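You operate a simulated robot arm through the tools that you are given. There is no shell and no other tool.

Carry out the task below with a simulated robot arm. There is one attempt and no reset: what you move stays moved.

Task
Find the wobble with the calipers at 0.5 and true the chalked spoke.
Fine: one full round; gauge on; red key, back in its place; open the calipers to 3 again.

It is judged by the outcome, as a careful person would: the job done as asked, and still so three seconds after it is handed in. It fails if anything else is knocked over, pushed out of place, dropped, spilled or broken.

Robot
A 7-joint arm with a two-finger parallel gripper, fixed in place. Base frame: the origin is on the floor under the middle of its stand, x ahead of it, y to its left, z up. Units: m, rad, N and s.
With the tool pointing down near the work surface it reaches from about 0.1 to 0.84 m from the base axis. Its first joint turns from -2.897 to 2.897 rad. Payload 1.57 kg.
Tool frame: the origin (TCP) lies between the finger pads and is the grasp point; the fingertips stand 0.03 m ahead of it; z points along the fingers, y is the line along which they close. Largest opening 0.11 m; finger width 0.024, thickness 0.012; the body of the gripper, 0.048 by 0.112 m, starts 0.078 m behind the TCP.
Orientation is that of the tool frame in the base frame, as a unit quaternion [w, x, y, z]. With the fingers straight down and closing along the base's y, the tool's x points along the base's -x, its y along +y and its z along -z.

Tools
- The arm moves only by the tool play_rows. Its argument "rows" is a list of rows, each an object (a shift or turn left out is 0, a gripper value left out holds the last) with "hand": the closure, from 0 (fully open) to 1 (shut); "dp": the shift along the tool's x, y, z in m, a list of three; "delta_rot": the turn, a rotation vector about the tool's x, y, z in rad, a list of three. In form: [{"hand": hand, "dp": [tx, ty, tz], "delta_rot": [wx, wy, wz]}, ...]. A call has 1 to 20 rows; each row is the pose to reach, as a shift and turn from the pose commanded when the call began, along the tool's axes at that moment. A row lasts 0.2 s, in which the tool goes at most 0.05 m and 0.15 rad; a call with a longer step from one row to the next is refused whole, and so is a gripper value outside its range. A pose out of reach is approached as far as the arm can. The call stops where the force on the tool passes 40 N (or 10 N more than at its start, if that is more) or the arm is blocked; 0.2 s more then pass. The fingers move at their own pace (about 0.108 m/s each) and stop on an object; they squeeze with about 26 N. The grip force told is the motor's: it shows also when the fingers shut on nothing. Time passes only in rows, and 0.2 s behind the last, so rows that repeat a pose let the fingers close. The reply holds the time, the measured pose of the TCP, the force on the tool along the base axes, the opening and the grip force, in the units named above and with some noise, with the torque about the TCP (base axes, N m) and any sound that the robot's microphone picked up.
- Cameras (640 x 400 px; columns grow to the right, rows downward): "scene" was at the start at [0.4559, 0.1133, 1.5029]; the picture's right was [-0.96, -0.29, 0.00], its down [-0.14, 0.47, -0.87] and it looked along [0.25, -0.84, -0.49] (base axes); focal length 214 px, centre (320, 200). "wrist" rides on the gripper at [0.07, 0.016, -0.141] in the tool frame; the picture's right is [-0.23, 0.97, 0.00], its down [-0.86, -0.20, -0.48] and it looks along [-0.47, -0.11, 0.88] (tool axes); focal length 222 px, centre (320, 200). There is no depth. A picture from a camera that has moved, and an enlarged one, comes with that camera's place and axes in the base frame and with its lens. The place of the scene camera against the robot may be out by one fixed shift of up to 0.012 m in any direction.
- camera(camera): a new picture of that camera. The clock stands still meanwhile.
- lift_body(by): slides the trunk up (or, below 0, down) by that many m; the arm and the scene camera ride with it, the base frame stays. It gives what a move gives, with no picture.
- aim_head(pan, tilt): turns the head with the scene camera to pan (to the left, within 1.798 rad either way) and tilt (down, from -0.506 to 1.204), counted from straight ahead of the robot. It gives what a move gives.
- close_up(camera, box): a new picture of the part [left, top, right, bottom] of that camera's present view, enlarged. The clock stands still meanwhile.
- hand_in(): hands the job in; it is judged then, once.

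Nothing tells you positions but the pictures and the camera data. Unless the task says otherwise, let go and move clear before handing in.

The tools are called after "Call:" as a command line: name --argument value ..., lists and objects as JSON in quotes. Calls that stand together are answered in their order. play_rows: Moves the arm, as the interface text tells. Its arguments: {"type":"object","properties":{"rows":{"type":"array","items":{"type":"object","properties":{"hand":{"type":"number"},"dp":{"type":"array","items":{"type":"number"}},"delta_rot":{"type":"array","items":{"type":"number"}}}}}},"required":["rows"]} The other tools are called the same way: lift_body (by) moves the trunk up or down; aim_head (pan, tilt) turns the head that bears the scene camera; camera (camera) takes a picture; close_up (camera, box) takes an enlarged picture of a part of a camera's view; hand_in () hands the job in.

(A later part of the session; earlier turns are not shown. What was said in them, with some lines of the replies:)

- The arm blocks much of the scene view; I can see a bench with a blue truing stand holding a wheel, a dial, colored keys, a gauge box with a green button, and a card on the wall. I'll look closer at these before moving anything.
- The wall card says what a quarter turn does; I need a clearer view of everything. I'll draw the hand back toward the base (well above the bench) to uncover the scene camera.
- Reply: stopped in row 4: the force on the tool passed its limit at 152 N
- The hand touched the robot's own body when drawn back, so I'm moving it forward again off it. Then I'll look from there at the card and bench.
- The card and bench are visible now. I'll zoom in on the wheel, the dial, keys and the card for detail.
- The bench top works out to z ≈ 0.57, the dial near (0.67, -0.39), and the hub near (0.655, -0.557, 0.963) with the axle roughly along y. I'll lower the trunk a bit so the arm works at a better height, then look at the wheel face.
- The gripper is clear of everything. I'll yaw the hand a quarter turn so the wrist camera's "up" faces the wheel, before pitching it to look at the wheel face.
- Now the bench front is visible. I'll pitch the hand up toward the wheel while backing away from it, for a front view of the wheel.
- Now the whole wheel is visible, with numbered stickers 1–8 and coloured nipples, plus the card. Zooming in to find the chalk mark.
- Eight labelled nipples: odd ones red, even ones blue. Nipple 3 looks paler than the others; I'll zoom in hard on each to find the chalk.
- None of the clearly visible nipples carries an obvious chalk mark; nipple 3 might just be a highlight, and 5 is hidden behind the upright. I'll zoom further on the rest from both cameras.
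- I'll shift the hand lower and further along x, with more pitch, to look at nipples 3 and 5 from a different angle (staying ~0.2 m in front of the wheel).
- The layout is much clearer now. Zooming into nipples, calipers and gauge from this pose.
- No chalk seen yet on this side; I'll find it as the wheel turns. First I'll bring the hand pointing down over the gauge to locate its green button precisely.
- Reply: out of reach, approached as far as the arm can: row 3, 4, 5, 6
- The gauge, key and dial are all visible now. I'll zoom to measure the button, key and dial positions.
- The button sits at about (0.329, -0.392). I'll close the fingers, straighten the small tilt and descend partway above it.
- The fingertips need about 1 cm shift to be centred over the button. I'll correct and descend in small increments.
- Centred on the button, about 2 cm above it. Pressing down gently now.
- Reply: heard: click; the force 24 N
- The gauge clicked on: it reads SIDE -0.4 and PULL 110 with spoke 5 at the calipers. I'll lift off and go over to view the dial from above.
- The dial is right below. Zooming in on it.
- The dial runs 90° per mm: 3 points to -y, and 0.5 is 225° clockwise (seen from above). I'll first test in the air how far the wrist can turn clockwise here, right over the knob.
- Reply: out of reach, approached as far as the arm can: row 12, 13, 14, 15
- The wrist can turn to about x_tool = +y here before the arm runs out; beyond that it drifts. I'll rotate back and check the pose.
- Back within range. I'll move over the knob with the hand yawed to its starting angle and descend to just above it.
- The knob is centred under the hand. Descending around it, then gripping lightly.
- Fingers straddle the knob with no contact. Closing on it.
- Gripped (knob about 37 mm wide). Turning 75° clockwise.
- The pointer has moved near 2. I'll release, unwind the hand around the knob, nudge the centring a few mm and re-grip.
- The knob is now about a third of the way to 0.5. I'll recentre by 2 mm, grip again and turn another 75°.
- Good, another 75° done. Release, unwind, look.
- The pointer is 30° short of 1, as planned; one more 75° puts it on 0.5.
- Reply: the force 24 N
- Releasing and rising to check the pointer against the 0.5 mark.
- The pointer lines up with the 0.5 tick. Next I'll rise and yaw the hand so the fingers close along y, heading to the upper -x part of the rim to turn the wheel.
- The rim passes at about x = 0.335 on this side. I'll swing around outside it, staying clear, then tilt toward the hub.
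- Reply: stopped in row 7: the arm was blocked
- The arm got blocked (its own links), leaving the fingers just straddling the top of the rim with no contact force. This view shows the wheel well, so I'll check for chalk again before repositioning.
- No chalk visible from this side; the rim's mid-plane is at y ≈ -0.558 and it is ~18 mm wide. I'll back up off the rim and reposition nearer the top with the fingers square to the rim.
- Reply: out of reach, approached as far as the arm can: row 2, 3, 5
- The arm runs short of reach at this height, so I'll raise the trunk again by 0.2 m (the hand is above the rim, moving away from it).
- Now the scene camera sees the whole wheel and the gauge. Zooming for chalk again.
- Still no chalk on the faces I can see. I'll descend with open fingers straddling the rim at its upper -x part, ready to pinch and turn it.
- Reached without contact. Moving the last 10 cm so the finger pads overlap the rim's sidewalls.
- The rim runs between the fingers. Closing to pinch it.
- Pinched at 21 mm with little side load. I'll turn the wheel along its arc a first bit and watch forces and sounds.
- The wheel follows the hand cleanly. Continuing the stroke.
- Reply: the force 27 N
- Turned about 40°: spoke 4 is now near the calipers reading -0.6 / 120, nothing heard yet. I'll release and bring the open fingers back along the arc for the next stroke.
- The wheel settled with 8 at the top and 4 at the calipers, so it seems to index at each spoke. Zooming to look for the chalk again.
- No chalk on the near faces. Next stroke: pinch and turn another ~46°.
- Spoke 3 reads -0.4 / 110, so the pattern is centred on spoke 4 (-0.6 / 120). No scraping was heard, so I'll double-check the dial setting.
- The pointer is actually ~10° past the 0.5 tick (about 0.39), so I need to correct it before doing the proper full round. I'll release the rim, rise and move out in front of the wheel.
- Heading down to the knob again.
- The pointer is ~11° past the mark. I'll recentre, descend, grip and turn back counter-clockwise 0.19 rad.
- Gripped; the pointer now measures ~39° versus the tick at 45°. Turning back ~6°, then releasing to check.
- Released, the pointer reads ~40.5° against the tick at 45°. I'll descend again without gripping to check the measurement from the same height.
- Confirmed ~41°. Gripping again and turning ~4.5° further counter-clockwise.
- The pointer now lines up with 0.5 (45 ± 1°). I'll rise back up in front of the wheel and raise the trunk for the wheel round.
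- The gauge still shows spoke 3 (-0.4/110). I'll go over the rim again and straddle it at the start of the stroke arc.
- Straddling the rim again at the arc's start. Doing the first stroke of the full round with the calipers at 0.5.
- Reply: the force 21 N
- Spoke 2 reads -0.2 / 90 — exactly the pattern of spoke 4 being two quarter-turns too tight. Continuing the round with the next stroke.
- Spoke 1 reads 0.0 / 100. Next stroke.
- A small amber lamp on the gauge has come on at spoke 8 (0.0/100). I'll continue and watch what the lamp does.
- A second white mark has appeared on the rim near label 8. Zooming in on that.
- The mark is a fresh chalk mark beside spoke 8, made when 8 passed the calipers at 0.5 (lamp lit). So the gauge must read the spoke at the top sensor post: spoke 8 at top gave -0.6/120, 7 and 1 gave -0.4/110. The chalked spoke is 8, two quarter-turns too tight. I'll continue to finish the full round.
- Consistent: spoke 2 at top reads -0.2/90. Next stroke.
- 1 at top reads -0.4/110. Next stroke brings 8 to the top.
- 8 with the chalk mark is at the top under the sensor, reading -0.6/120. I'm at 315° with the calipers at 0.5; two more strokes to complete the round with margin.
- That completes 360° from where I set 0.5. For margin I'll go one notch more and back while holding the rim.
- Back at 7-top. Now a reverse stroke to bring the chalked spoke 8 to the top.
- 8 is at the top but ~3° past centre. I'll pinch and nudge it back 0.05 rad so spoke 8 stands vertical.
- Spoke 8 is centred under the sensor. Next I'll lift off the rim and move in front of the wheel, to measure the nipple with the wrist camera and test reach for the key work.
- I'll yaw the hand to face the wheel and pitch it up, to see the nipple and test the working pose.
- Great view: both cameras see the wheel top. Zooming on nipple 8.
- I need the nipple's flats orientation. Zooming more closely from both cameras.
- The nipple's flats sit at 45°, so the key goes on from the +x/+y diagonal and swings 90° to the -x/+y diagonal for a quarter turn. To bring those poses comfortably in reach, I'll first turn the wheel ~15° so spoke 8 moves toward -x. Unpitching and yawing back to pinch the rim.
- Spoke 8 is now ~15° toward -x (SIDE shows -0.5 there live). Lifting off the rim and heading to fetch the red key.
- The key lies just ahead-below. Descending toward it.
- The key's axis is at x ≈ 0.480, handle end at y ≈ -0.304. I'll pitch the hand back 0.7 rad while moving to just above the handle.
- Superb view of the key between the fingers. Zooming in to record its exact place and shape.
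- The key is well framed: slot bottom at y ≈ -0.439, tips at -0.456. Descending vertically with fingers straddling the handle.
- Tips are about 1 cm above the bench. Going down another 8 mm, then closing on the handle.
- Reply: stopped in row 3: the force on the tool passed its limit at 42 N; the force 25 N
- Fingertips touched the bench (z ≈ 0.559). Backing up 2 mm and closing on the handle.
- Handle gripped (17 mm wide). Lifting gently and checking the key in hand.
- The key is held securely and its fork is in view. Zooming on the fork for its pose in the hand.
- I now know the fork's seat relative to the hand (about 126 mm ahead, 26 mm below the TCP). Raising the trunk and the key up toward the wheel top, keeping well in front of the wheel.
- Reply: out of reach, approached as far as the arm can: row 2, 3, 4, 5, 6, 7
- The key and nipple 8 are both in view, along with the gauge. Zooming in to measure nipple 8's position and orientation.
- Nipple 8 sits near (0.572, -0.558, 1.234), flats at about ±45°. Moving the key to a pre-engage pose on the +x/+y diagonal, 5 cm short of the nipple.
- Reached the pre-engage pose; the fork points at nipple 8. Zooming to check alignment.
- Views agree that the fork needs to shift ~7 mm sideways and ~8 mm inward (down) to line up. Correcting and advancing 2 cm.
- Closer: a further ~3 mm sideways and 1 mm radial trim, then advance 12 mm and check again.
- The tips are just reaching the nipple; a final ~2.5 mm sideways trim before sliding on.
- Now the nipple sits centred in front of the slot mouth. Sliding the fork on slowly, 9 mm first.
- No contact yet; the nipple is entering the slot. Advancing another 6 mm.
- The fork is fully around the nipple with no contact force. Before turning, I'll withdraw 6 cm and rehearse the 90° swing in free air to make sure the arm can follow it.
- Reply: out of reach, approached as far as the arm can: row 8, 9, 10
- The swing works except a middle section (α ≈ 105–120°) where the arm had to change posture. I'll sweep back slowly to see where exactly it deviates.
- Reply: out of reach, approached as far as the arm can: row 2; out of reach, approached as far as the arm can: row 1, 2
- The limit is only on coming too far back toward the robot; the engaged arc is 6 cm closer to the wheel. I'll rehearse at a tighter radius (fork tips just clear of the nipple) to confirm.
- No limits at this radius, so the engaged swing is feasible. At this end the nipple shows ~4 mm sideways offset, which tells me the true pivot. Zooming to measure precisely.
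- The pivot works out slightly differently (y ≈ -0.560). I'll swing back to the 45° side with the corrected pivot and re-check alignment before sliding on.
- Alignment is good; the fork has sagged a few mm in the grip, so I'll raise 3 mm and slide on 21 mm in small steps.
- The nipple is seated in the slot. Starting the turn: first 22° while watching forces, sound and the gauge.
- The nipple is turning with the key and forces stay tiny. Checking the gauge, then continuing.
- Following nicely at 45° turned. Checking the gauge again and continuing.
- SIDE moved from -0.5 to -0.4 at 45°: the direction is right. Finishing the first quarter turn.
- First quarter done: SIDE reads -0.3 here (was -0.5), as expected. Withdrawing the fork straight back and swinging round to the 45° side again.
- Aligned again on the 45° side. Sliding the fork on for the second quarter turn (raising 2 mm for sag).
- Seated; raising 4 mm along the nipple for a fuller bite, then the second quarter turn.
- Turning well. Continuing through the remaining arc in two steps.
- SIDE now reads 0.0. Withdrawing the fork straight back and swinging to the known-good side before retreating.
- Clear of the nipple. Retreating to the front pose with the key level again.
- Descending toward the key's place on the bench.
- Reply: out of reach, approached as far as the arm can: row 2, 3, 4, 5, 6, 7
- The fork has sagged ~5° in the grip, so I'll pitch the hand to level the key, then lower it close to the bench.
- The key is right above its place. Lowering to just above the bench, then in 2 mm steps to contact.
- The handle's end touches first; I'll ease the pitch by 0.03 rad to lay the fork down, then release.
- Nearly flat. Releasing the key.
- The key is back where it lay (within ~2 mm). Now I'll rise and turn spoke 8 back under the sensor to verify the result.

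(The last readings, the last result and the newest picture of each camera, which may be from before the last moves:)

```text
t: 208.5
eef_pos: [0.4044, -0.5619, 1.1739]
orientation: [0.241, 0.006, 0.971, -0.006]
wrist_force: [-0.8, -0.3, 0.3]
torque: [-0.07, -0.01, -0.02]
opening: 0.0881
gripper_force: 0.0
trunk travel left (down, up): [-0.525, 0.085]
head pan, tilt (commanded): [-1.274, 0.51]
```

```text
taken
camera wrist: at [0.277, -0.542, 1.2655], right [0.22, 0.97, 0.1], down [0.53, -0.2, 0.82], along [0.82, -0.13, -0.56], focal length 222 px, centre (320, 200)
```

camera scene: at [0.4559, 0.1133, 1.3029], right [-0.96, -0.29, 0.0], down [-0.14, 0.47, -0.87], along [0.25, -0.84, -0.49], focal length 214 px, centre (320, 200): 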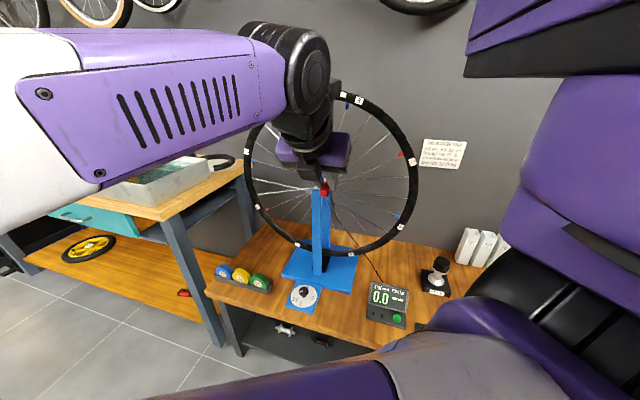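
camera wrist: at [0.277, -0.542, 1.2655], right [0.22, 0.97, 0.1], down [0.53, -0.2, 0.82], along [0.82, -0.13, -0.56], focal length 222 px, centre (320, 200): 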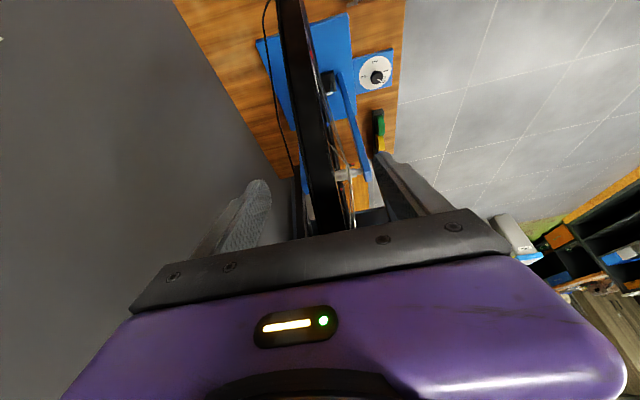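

Call:
play_rows --rows '[{"dp": [0, 0.0015, 0.005]}, {"hand": 1, "dp": [0, 0.0015, 0.005]}, {"hand": 1, "dp": [0, 0.0015, 0.005]}, {"hand": 1, "dp": [0, 0.0015, 0.005]}, {"dp": [-0.021, 0.0015, -0.0026], "delta_rot": [0, 0.07, 0]}, {"dp": [-0.0425, 0.0015, -0.0086], "delta_rot": [0, 0.14, 0]}, {"dp": [-0.0644, 0.0015, -0.0132], "delta_rot": [0, 0.21, 0]}, {"dp": [-0.0865, 0.0015, -0.0162], "delta_rot": [0, 0.28, 0]}, {"dp": [-0.0865, 0.0015, -0.0162], "delta_rot": [0, 0.28, 0]}]'

Call:
close_up --camera "scene" --box '[350, 300, 410, 360]'

Call:
close_up --camera "scene" --box '[240, 140, 420, 300]'

```text
t: 210.5
eef_pos: [0.474, -0.5594, 1.2286]
orientation: [0.103, 0.006, 0.995, -0.004]
wrist_force: [0.6, 15.6, -1.2]
torque: [-0.15, -0.04, 0.57]
opening: 0.0209
gripper_force: 35.0
trunk travel left (down, up): [-0.525, 0.085]
head pan, tilt (commanded): [-1.274, 0.51]
```

```text
6.67 times, centred on (380, 330) of scene
camera zoom: at [0.4558, 0.114, 1.5029], right [-0.96, -0.29, 0.0], down [-0.14, 0.47, -0.87], along [0.25, -0.84, -0.49], focal length 1430 px, centre (-80, -667)
```

zoom: 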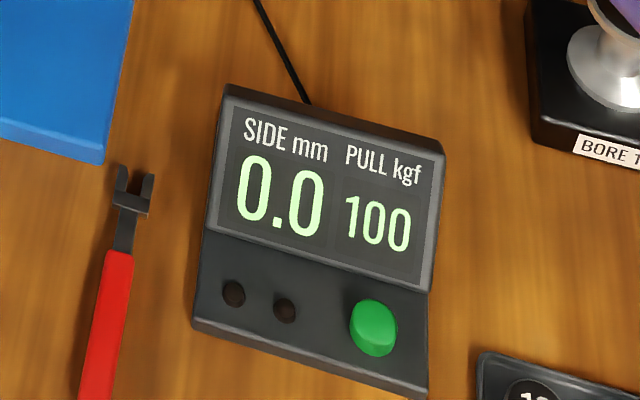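

```text
2.50 times, centred on (330, 220) of scene
camera zoom: at [0.4558, 0.114, 1.5029], right [-0.96, -0.29, 0.0], down [-0.14, 0.47, -0.87], along [0.25, -0.84, -0.49], focal length 536 px, centre (295, 150)
```

zoom: 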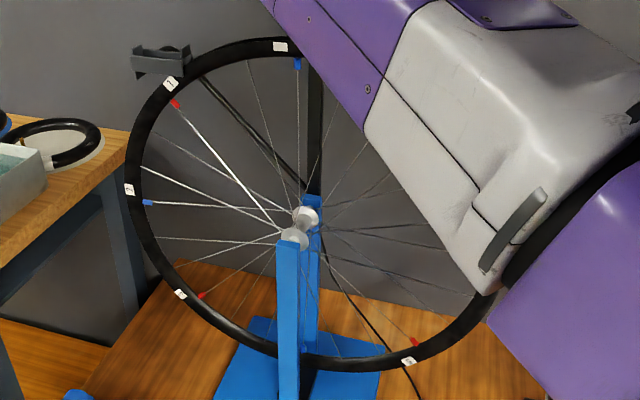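

Verified: spoke 8 at the sensor reads SIDE 0.0, PULL 100. Now releasing the rim and going to the dial to reopen the calipers to 3.

Call:
play_rows --rows '[{"hand": 0.3}, {"hand": 0.3}, {"hand": 0.3, "dp": [-0.0089, 0, -0.0424], "delta_rot": [0, 0.07, 0]}, {"dp": [-0.0178, 0, -0.0849], "delta_rot": [0, 0.14, 0]}, {"dp": [-0.0267, 0, -0.1273], "delta_rot": [0, 0.2064, 0]}, {"dp": [-0.0502, 0.036, -0.1224], "delta_rot": [0, 0.2064, 0]}, {"dp": [-0.0737, 0.072, -0.1175], "delta_rot": [0, 0.2064, 0]}, {"dp": [-0.0972, 0.108, -0.1125], "delta_rot": [0, 0.2064, 0]}, {"dp": [-0.1207, 0.144, -0.1076], "delta_rot": [0, 0.2064, 0]}, {"dp": [-0.1442, 0.18, -0.1027], "delta_rot": [0, 0.2064, 0]}]'

Call:
lift_body --by -0.2

Call:
camera --camera "wrist"

```text
t: 212.7
eef_pos: [0.5932, -0.3838, 1.355]
orientation: [-0.001, 0.008, 1.0, -0.003]
wrist_force: [-0.2, -0.3, -1.0]
torque: [0.03, -0.04, 0.0]
opening: 0.077
gripper_force: 0.1
trunk travel left (down, up): [-0.525, 0.085]
head pan, tilt (commanded): [-1.274, 0.51]
```

```text
t: 214.9
eef_pos: [0.5944, -0.383, 1.155]
orientation: [-0.001, 0.008, 1.0, -0.004]
wrist_force: [0.0, -0.1, 0.1]
torque: [0.02, 0.04, 0.05]
opening: 0.0769
gripper_force: 0.2
trunk travel left (down, up): [-0.325, 0.285]
head pan, tilt (commanded): [-1.274, 0.51]
```

```text
taken
camera wrist: at [0.5253, -0.3634, 1.2964], right [0.24, 0.97, -0.01], down [0.85, -0.21, 0.48], along [0.46, -0.12, -0.88], focal length 222 px, centre (320, 200)
```

wrist: 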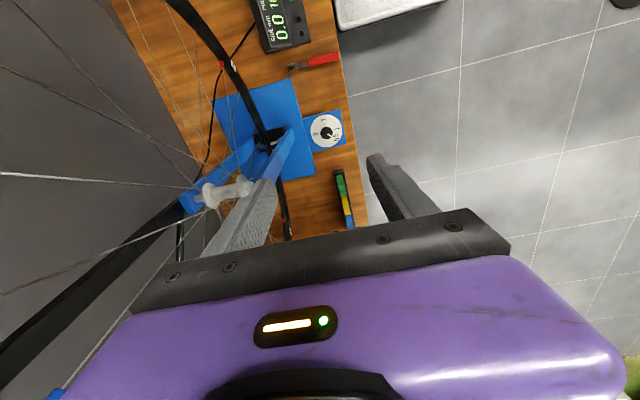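

Descending to the knob while yawing to the start angle for counter-clockwise turning.

Call:
play_rows --rows '[{"hand": 0.35, "dp": [-0.0075, 0, 0.045], "delta_rot": [0, 0, 0.111]}, {"dp": [-0.015, 0, 0.091], "delta_rot": [0, 0, 0.222]}, {"dp": [-0.0226, 0, 0.136], "delta_rot": [0, 0, 0.333]}, {"dp": [-0.03, 0, 0.182], "delta_rot": [0, 0, 0.444]}, {"dp": [-0.0376, 0, 0.227], "delta_rot": [0, 0, 0.555]}, {"dp": [-0.045, -0.001, 0.273], "delta_rot": [0, 0, 0.666]}, {"dp": [-0.0527, -0.001, 0.318], "delta_rot": [0, 0, 0.777]}, {"dp": [-0.06, -0.001, 0.363], "delta_rot": [0, 0, 0.888]}, {"dp": [-0.0678, -0.001, 0.409], "delta_rot": [0, 0, 1.0]}, {"dp": [-0.0763, -0.001, 0.4545], "delta_rot": [0, 0, 1.11]}, {"dp": [-0.0763, -0.001, 0.4945], "delta_rot": [0, 0, 1.22]}]'

Call:
close_up --camera "wrist" --box '[240, 100, 400, 220]'

```text
t: 217.3
eef_pos: [0.669, -0.3882, 0.6597]
orientation: [0.003, 0.579, 0.815, -0.003]
wrist_force: [-0.1, 0.5, 0.1]
torque: [0.03, -0.01, 0.0]
opening: 0.0716
gripper_force: 0.0
trunk travel left (down, up): [-0.325, 0.285]
head pan, tilt (commanded): [-1.274, 0.51]
```

```text
3.33 times, centred on (320, 160) of wrist
camera zoom: at [0.6623, -0.315, 0.801], right [0.99, 0.1, 0.0], down [0.09, -0.87, 0.48], along [0.05, -0.48, -0.87], focal length 740 px, centre (320, 333)
```

zoom: 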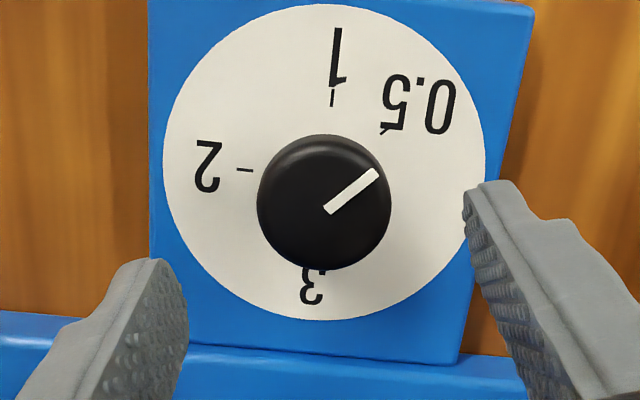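

Recentring, descending onto the knob, gripping and turning 75° counter-clockwise.

Call:
play_rows --rows '[{"hand": 0.35, "dp": [0.0038, 0.0029, 0.02]}, {"dp": [0.0038, 0.0029, 0.042]}, {"hand": 1, "dp": [0.0038, 0.0029, 0.042]}, {"hand": 1, "dp": [0.0038, 0.0029, 0.042]}, {"hand": 1, "dp": [0.0038, 0.0029, 0.042]}]'

Call:
play_rows --rows '[{"delta_rot": [0, 0, -0.131]}, {"delta_rot": [0, 0, -0.262]}, {"delta_rot": [0, 0, -0.393]}, {"delta_rot": [0, 0, -0.524]}, {"delta_rot": [0, 0, -0.655]}, {"delta_rot": [0, 0, -0.785]}, {"delta_rot": [0, 0, -0.916]}, {"delta_rot": [0, 0, -1.047]}, {"delta_rot": [0, 0, -1.178]}, {"delta_rot": [0, 0, -1.309]}]'

Call:
play_rows --rows '[{"hand": 0.35}, {"hand": 0.35}, {"hand": 0.35}]'

Call:
close_up --camera "wrist" --box '[240, 110, 400, 230]'

```text
t: 218.5
eef_pos: [0.6711, -0.3857, 0.6196]
orientation: [0.0, 0.58, 0.815, -0.005]
wrist_force: [-10.1, -1.1, 0.9]
torque: [-0.32, 0.17, -0.01]
opening: 0.0371
gripper_force: 43.5
trunk travel left (down, up): [-0.325, 0.285]
head pan, tilt (commanded): [-1.274, 0.51]
```

```text
t: 220.7
eef_pos: [0.6689, -0.3852, 0.6198]
orientation: [-0.001, -0.038, 0.999, -0.005]
wrist_force: [-21.2, -2.0, 18.2]
torque: [-0.01, -0.08, 0.0]
opening: 0.0371
gripper_force: 43.3
trunk travel left (down, up): [-0.325, 0.285]
head pan, tilt (commanded): [-1.274, 0.51]
```

```text
t: 221.5
eef_pos: [0.671, -0.3852, 0.6184]
orientation: [0.0, -0.037, 0.999, -0.004]
wrist_force: [-0.6, 0.5, -0.4]
torque: [-0.01, -0.05, -0.02]
opening: 0.0715
gripper_force: 0.1
trunk travel left (down, up): [-0.325, 0.285]
head pan, tilt (commanded): [-1.274, 0.51]
```

```text
3.33 times, centred on (320, 170) of wrist
camera zoom: at [0.6013, -0.3714, 0.7593], right [0.15, 0.99, -0.01], down [0.87, -0.13, 0.48], along [0.47, -0.08, -0.88], focal length 740 px, centre (320, 300)
```

zoom: 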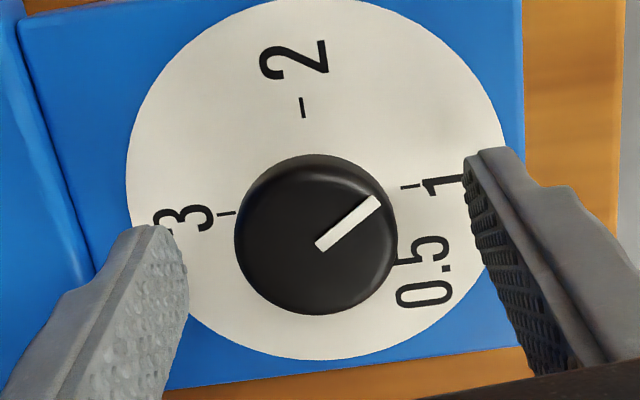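

Pointer is ~77° round. Unwind and repeat.

Call:
play_rows --rows '[{"hand": 0.35, "delta_rot": [0, 0, 0.131]}, {"delta_rot": [0, 0, 0.262]}, {"delta_rot": [0, 0, 0.393]}, {"delta_rot": [0, 0, 0.524]}, {"delta_rot": [0, 0, 0.655]}, {"delta_rot": [0, 0, 0.785]}, {"delta_rot": [0, 0, 0.916]}, {"delta_rot": [0, 0, 1.047]}, {"delta_rot": [0, 0, 1.178]}, {"delta_rot": [0, 0, 1.309]}, {"hand": 1, "delta_rot": [0, 0, 1.309]}, {"hand": 1, "delta_rot": [0, 0, 1.309]}, {"hand": 1, "delta_rot": [0, 0, 1.309]}]'

Call:
play_rows --rows '[{"delta_rot": [0, 0, -0.131]}, {"delta_rot": [0, 0, -0.262]}, {"delta_rot": [0, 0, -0.393]}, {"delta_rot": [0, 0, -0.524]}, {"delta_rot": [0, 0, -0.655]}, {"delta_rot": [0, 0, -0.785]}, {"delta_rot": [0, 0, -0.916]}, {"delta_rot": [0, 0, -1.047]}, {"delta_rot": [0, 0, -1.178]}, {"delta_rot": [0, 0, -1.309]}]'

Call:
play_rows --rows '[{"hand": 0.35}, {"hand": 0.35}, {"hand": 0.35}]'

Call:
close_up --camera "wrist" --box '[240, 110, 400, 230]'

```text
t: 224.3
eef_pos: [0.6704, -0.3848, 0.6186]
orientation: [0.001, 0.579, 0.815, -0.005]
wrist_force: [-7.3, -1.1, 0.2]
torque: [0.13, 0.19, -0.01]
opening: 0.0374
gripper_force: 43.4
trunk travel left (down, up): [-0.325, 0.285]
head pan, tilt (commanded): [-1.274, 0.51]
```

```text
t: 226.5
eef_pos: [0.6698, -0.3851, 0.6187]
orientation: [-0.002, -0.039, 0.999, -0.004]
wrist_force: [-17.7, -8.0, 6.8]
torque: [0.03, -0.37, -0.01]
opening: 0.0372
gripper_force: 43.4
trunk travel left (down, up): [-0.325, 0.285]
head pan, tilt (commanded): [-1.274, 0.51]
```

```text
t: 227.3
eef_pos: [0.6708, -0.383, 0.6183]
orientation: [-0.001, -0.037, 0.999, -0.003]
wrist_force: [-0.6, 0.9, -0.4]
torque: [0.03, -0.01, -0.02]
opening: 0.0712
gripper_force: 0.1
trunk travel left (down, up): [-0.325, 0.285]
head pan, tilt (commanded): [-1.274, 0.51]
```

```text
3.33 times, centred on (320, 170) of wrist
camera zoom: at [0.6012, -0.371, 0.7588], right [0.15, 0.99, -0.01], down [0.87, -0.13, 0.48], along [0.47, -0.08, -0.88], focal length 740 px, centre (320, 300)
```

zoom: 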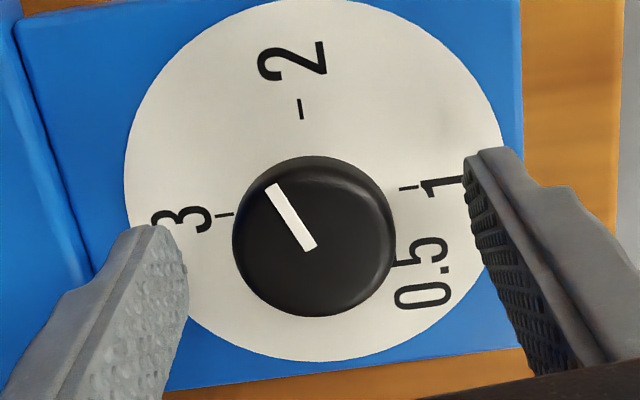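

Remaining about 65°. One more grip: turn ~63°, then measure.

Call:
play_rows --rows '[{"hand": 0.35, "delta_rot": [0, 0, 0.131]}, {"delta_rot": [0, 0, 0.262]}, {"delta_rot": [0, 0, 0.393]}, {"delta_rot": [0, 0, 0.524]}, {"delta_rot": [0, 0, 0.655]}, {"delta_rot": [0, 0, 0.785]}, {"delta_rot": [0, 0, 0.916]}, {"delta_rot": [0, 0, 1.047]}, {"delta_rot": [0, 0, 1.1]}, {"hand": 1, "delta_rot": [0, 0, 1.1]}, {"hand": 1, "delta_rot": [0, 0, 1.1]}, {"hand": 1, "delta_rot": [0, 0, 1.1]}]'

Call:
play_rows --rows '[{"delta_rot": [0, 0, -0.131]}, {"delta_rot": [0, 0, -0.262]}, {"delta_rot": [0, 0, -0.393]}, {"delta_rot": [0, 0, -0.524]}, {"delta_rot": [0, 0, -0.655]}, {"delta_rot": [0, 0, -0.785]}, {"delta_rot": [0, 0, -0.916]}, {"delta_rot": [0, 0, -1.047]}, {"delta_rot": [0, 0, -1.1]}, {"delta_rot": [0, 0, -1.1]}]'

Call:
play_rows --rows '[{"hand": 0.35}, {"hand": 0.35}, {"hand": 0.35}]'

Call:
close_up --camera "wrist" --box '[240, 110, 400, 230]'

```text
t: 229.9
eef_pos: [0.67, -0.3849, 0.6178]
orientation: [0.0, 0.491, 0.871, -0.004]
wrist_force: [-7.2, -4.2, -0.9]
torque: [-0.07, 0.11, -0.01]
opening: 0.0375
gripper_force: 43.3
trunk travel left (down, up): [-0.325, 0.285]
head pan, tilt (commanded): [-1.274, 0.51]
```

```text
t: 232.1
eef_pos: [0.6702, -0.385, 0.6183]
orientation: [-0.002, -0.038, 0.999, -0.004]
wrist_force: [-15.1, -13.7, -14.3]
torque: [-0.14, -0.62, -0.03]
opening: 0.0373
gripper_force: 43.0
trunk travel left (down, up): [-0.325, 0.285]
head pan, tilt (commanded): [-1.274, 0.51]
```

```text
t: 232.9
eef_pos: [0.671, -0.3843, 0.6192]
orientation: [-0.001, -0.038, 0.999, -0.004]
wrist_force: [-0.3, 1.0, 0.3]
torque: [-0.01, -0.01, -0.02]
opening: 0.0716
gripper_force: 0.1
trunk travel left (down, up): [-0.325, 0.285]
head pan, tilt (commanded): [-1.274, 0.51]
```

```text
3.33 times, centred on (320, 170) of wrist
camera zoom: at [0.601, -0.3714, 0.7601], right [0.15, 0.99, -0.01], down [0.87, -0.13, 0.48], along [0.47, -0.08, -0.88], focal length 740 px, centre (320, 300)
```

zoom: 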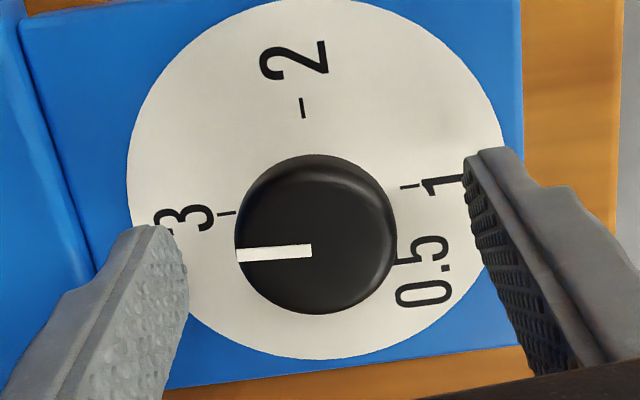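

The pointer is ~3° short of its original position at 3. A final small nudge.

Call:
play_rows --rows '[{"hand": 1}, {"hand": 1}, {"hand": 1}, {"hand": 1, "delta_rot": [0, 0, -0.035]}, {"hand": 1, "delta_rot": [0, 0, -0.065]}, {"hand": 1, "delta_rot": [0, 0, -0.065]}, {"hand": 0.35, "delta_rot": [0, 0, -0.065]}, {"hand": 0.35, "delta_rot": [0, 0, -0.065]}, {"hand": 0.35, "delta_rot": [0, 0, -0.065]}]'

Call:
close_up --camera "wrist" --box '[240, 110, 400, 230]'

Call:
play_rows --rows '[{"dp": [0, 0, -0.03]}, {"dp": [0, 0, -0.06]}, {"dp": [0, 0, -0.1]}]'

Call:
close_up --camera "wrist" --box '[250, 100, 390, 210]'

```text
t: 234.9
eef_pos: [0.6707, -0.3847, 0.6181]
orientation: [-0.002, -0.07, 0.998, -0.003]
wrist_force: [-0.4, 0.0, 0.5]
torque: [-0.01, 0.03, 0.01]
opening: 0.0717
gripper_force: 0.1
trunk travel left (down, up): [-0.325, 0.285]
head pan, tilt (commanded): [-1.274, 0.51]
```

```text
3.33 times, centred on (320, 170) of wrist
camera zoom: at [0.6001, -0.3763, 0.7593], right [0.09, 1.0, -0.01], down [0.88, -0.08, 0.48], along [0.47, -0.05, -0.88], focal length 740 px, centre (320, 300)
```

zoom: 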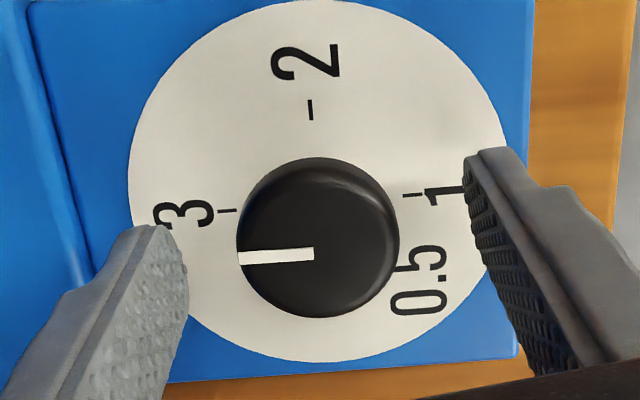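

```text
t: 235.7
eef_pos: [0.6692, -0.3821, 0.718]
orientation: [-0.001, -0.069, 0.998, -0.004]
wrist_force: [0.6, -0.3, 0.6]
torque: [0.02, -0.03, 0.01]
opening: 0.0715
gripper_force: 0.1
trunk travel left (down, up): [-0.325, 0.285]
head pan, tilt (commanded): [-1.274, 0.51]
```

```text
3.64 times, centred on (320, 155) of wrist
camera zoom: at [0.5986, -0.3753, 0.8587], right [0.09, 1.0, -0.01], down [0.88, -0.08, 0.48], along [0.47, -0.05, -0.88], focal length 808 px, centre (320, 364)
```

zoom: 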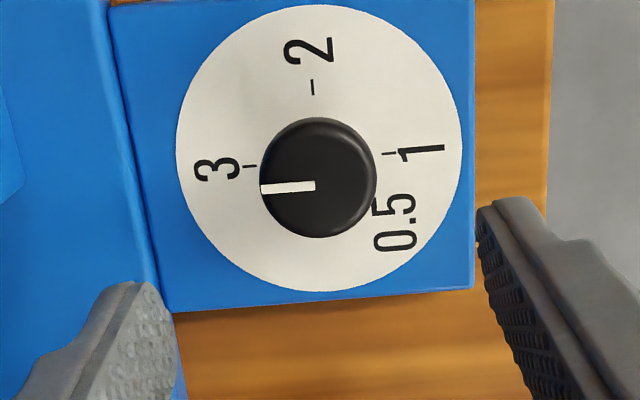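

The dial is back at 3 (269°, same as the start). Moving the arm clear and taking a final look over everything.

Call:
play_rows --rows '[{"dp": [0.005, 0.01, -0.045]}, {"dp": [0.015, 0.02, -0.09]}, {"dp": [0.03, 0.03, -0.135]}, {"dp": [0.045, 0.04, -0.18]}, {"dp": [0.06, 0.05, -0.22]}, {"dp": [0.08, 0.06, -0.26]}, {"dp": [0.1, 0.06, -0.3]}, {"dp": [0.12, 0.06, -0.34]}, {"dp": [0.14, 0.06, -0.38]}]'

Call:
camera --camera "wrist"

Call:
camera --camera "scene"

Call:
close_up --camera "wrist" --box '[200, 0, 360, 240]'

```text
t: 237.7
eef_pos: [0.5248, -0.3419, 1.0985]
orientation: [-0.001, -0.069, 0.998, -0.004]
wrist_force: [-0.6, -0.5, -0.6]
torque: [0.01, 0.0, -0.03]
opening: 0.0714
gripper_force: 0.0
trunk travel left (down, up): [-0.325, 0.285]
head pan, tilt (commanded): [-1.274, 0.51]
```

```text
taken
camera wrist: at [0.4538, -0.3335, 1.2393], right [0.09, 1.0, -0.01], down [0.88, -0.08, 0.48], along [0.47, -0.05, -0.88], focal length 222 px, centre (320, 200)
```

wrist: 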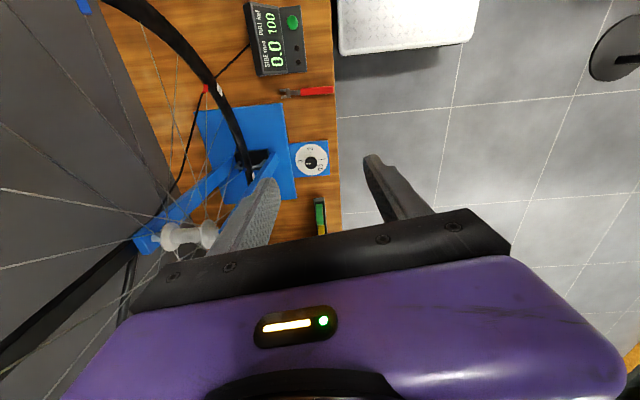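

```text
taken
camera scene: at [0.4561, 0.1134, 1.3027], right [-0.96, -0.29, 0.0], down [-0.14, 0.47, -0.87], along [0.25, -0.84, -0.49], focal length 214 px, centre (320, 200)
```

scene: 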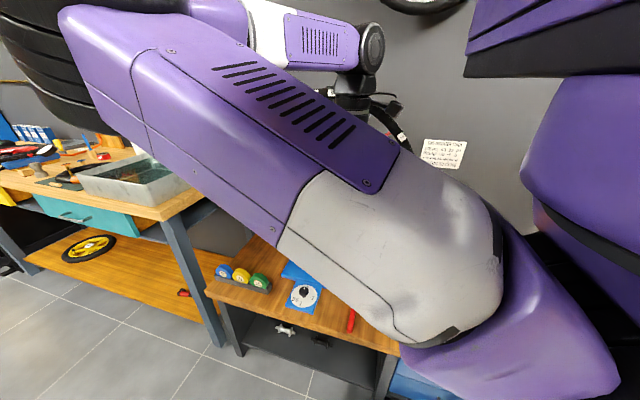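

```text
1.67 times, centred on (280, 120) of wrist
camera zoom: at [0.4538, -0.3335, 1.2393], right [0.09, 1.0, -0.01], down [0.88, -0.08, 0.48], along [0.47, -0.05, -0.88], focal length 370 px, centre (387, 333)
```

zoom: 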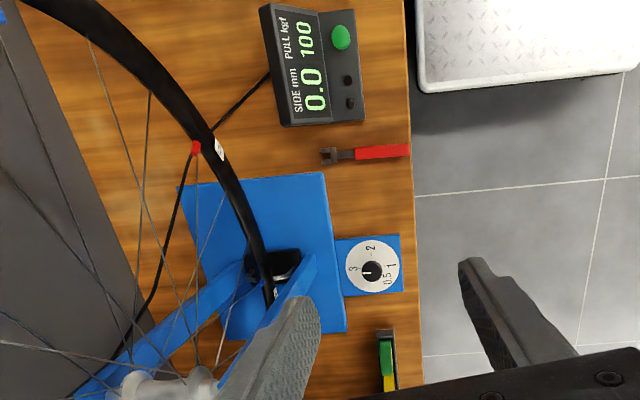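

All done: the gauge is on and reads SIDE 0.0 and PULL 100 at chalked spoke 8. The red key is back in its place, the calipers are at 3, and the arm is clear of the bench. Handing in.

Call:
hand_in

```text
The job is handed in.
```

The job is handed in: the wobble was at spoke 8, and it now reads SIDE 0.0 and PULL 100 on the gauge.

- **Finding it:** I set the calipers to 0.5 and turned the wheel through a little more than one full round. As spoke 8 passed the calipers the gauge lamp lit and a chalk mark appeared beside it. There it read SIDE -0.6 and PULL 120.
- **Truing it:** I loosened spoke 8 with the red key by two quarter turns, then turned it back under the gauge sensor to check the reading.
- **Putting things back:** The red key is back where it lay, within about 2 mm. The calipers are at 3 again, the gauge is still on, and the arm is clear of the bench.

- **Caliper setting:** My first setting went slightly past 0.5, to about 0.4. I corrected it and did the whole round again at 0.5.
- **Contact:** While moving into position the hand bumped the robot's own body once and the arm was blocked once. I saw nothing on the bench or wheel disturbed.
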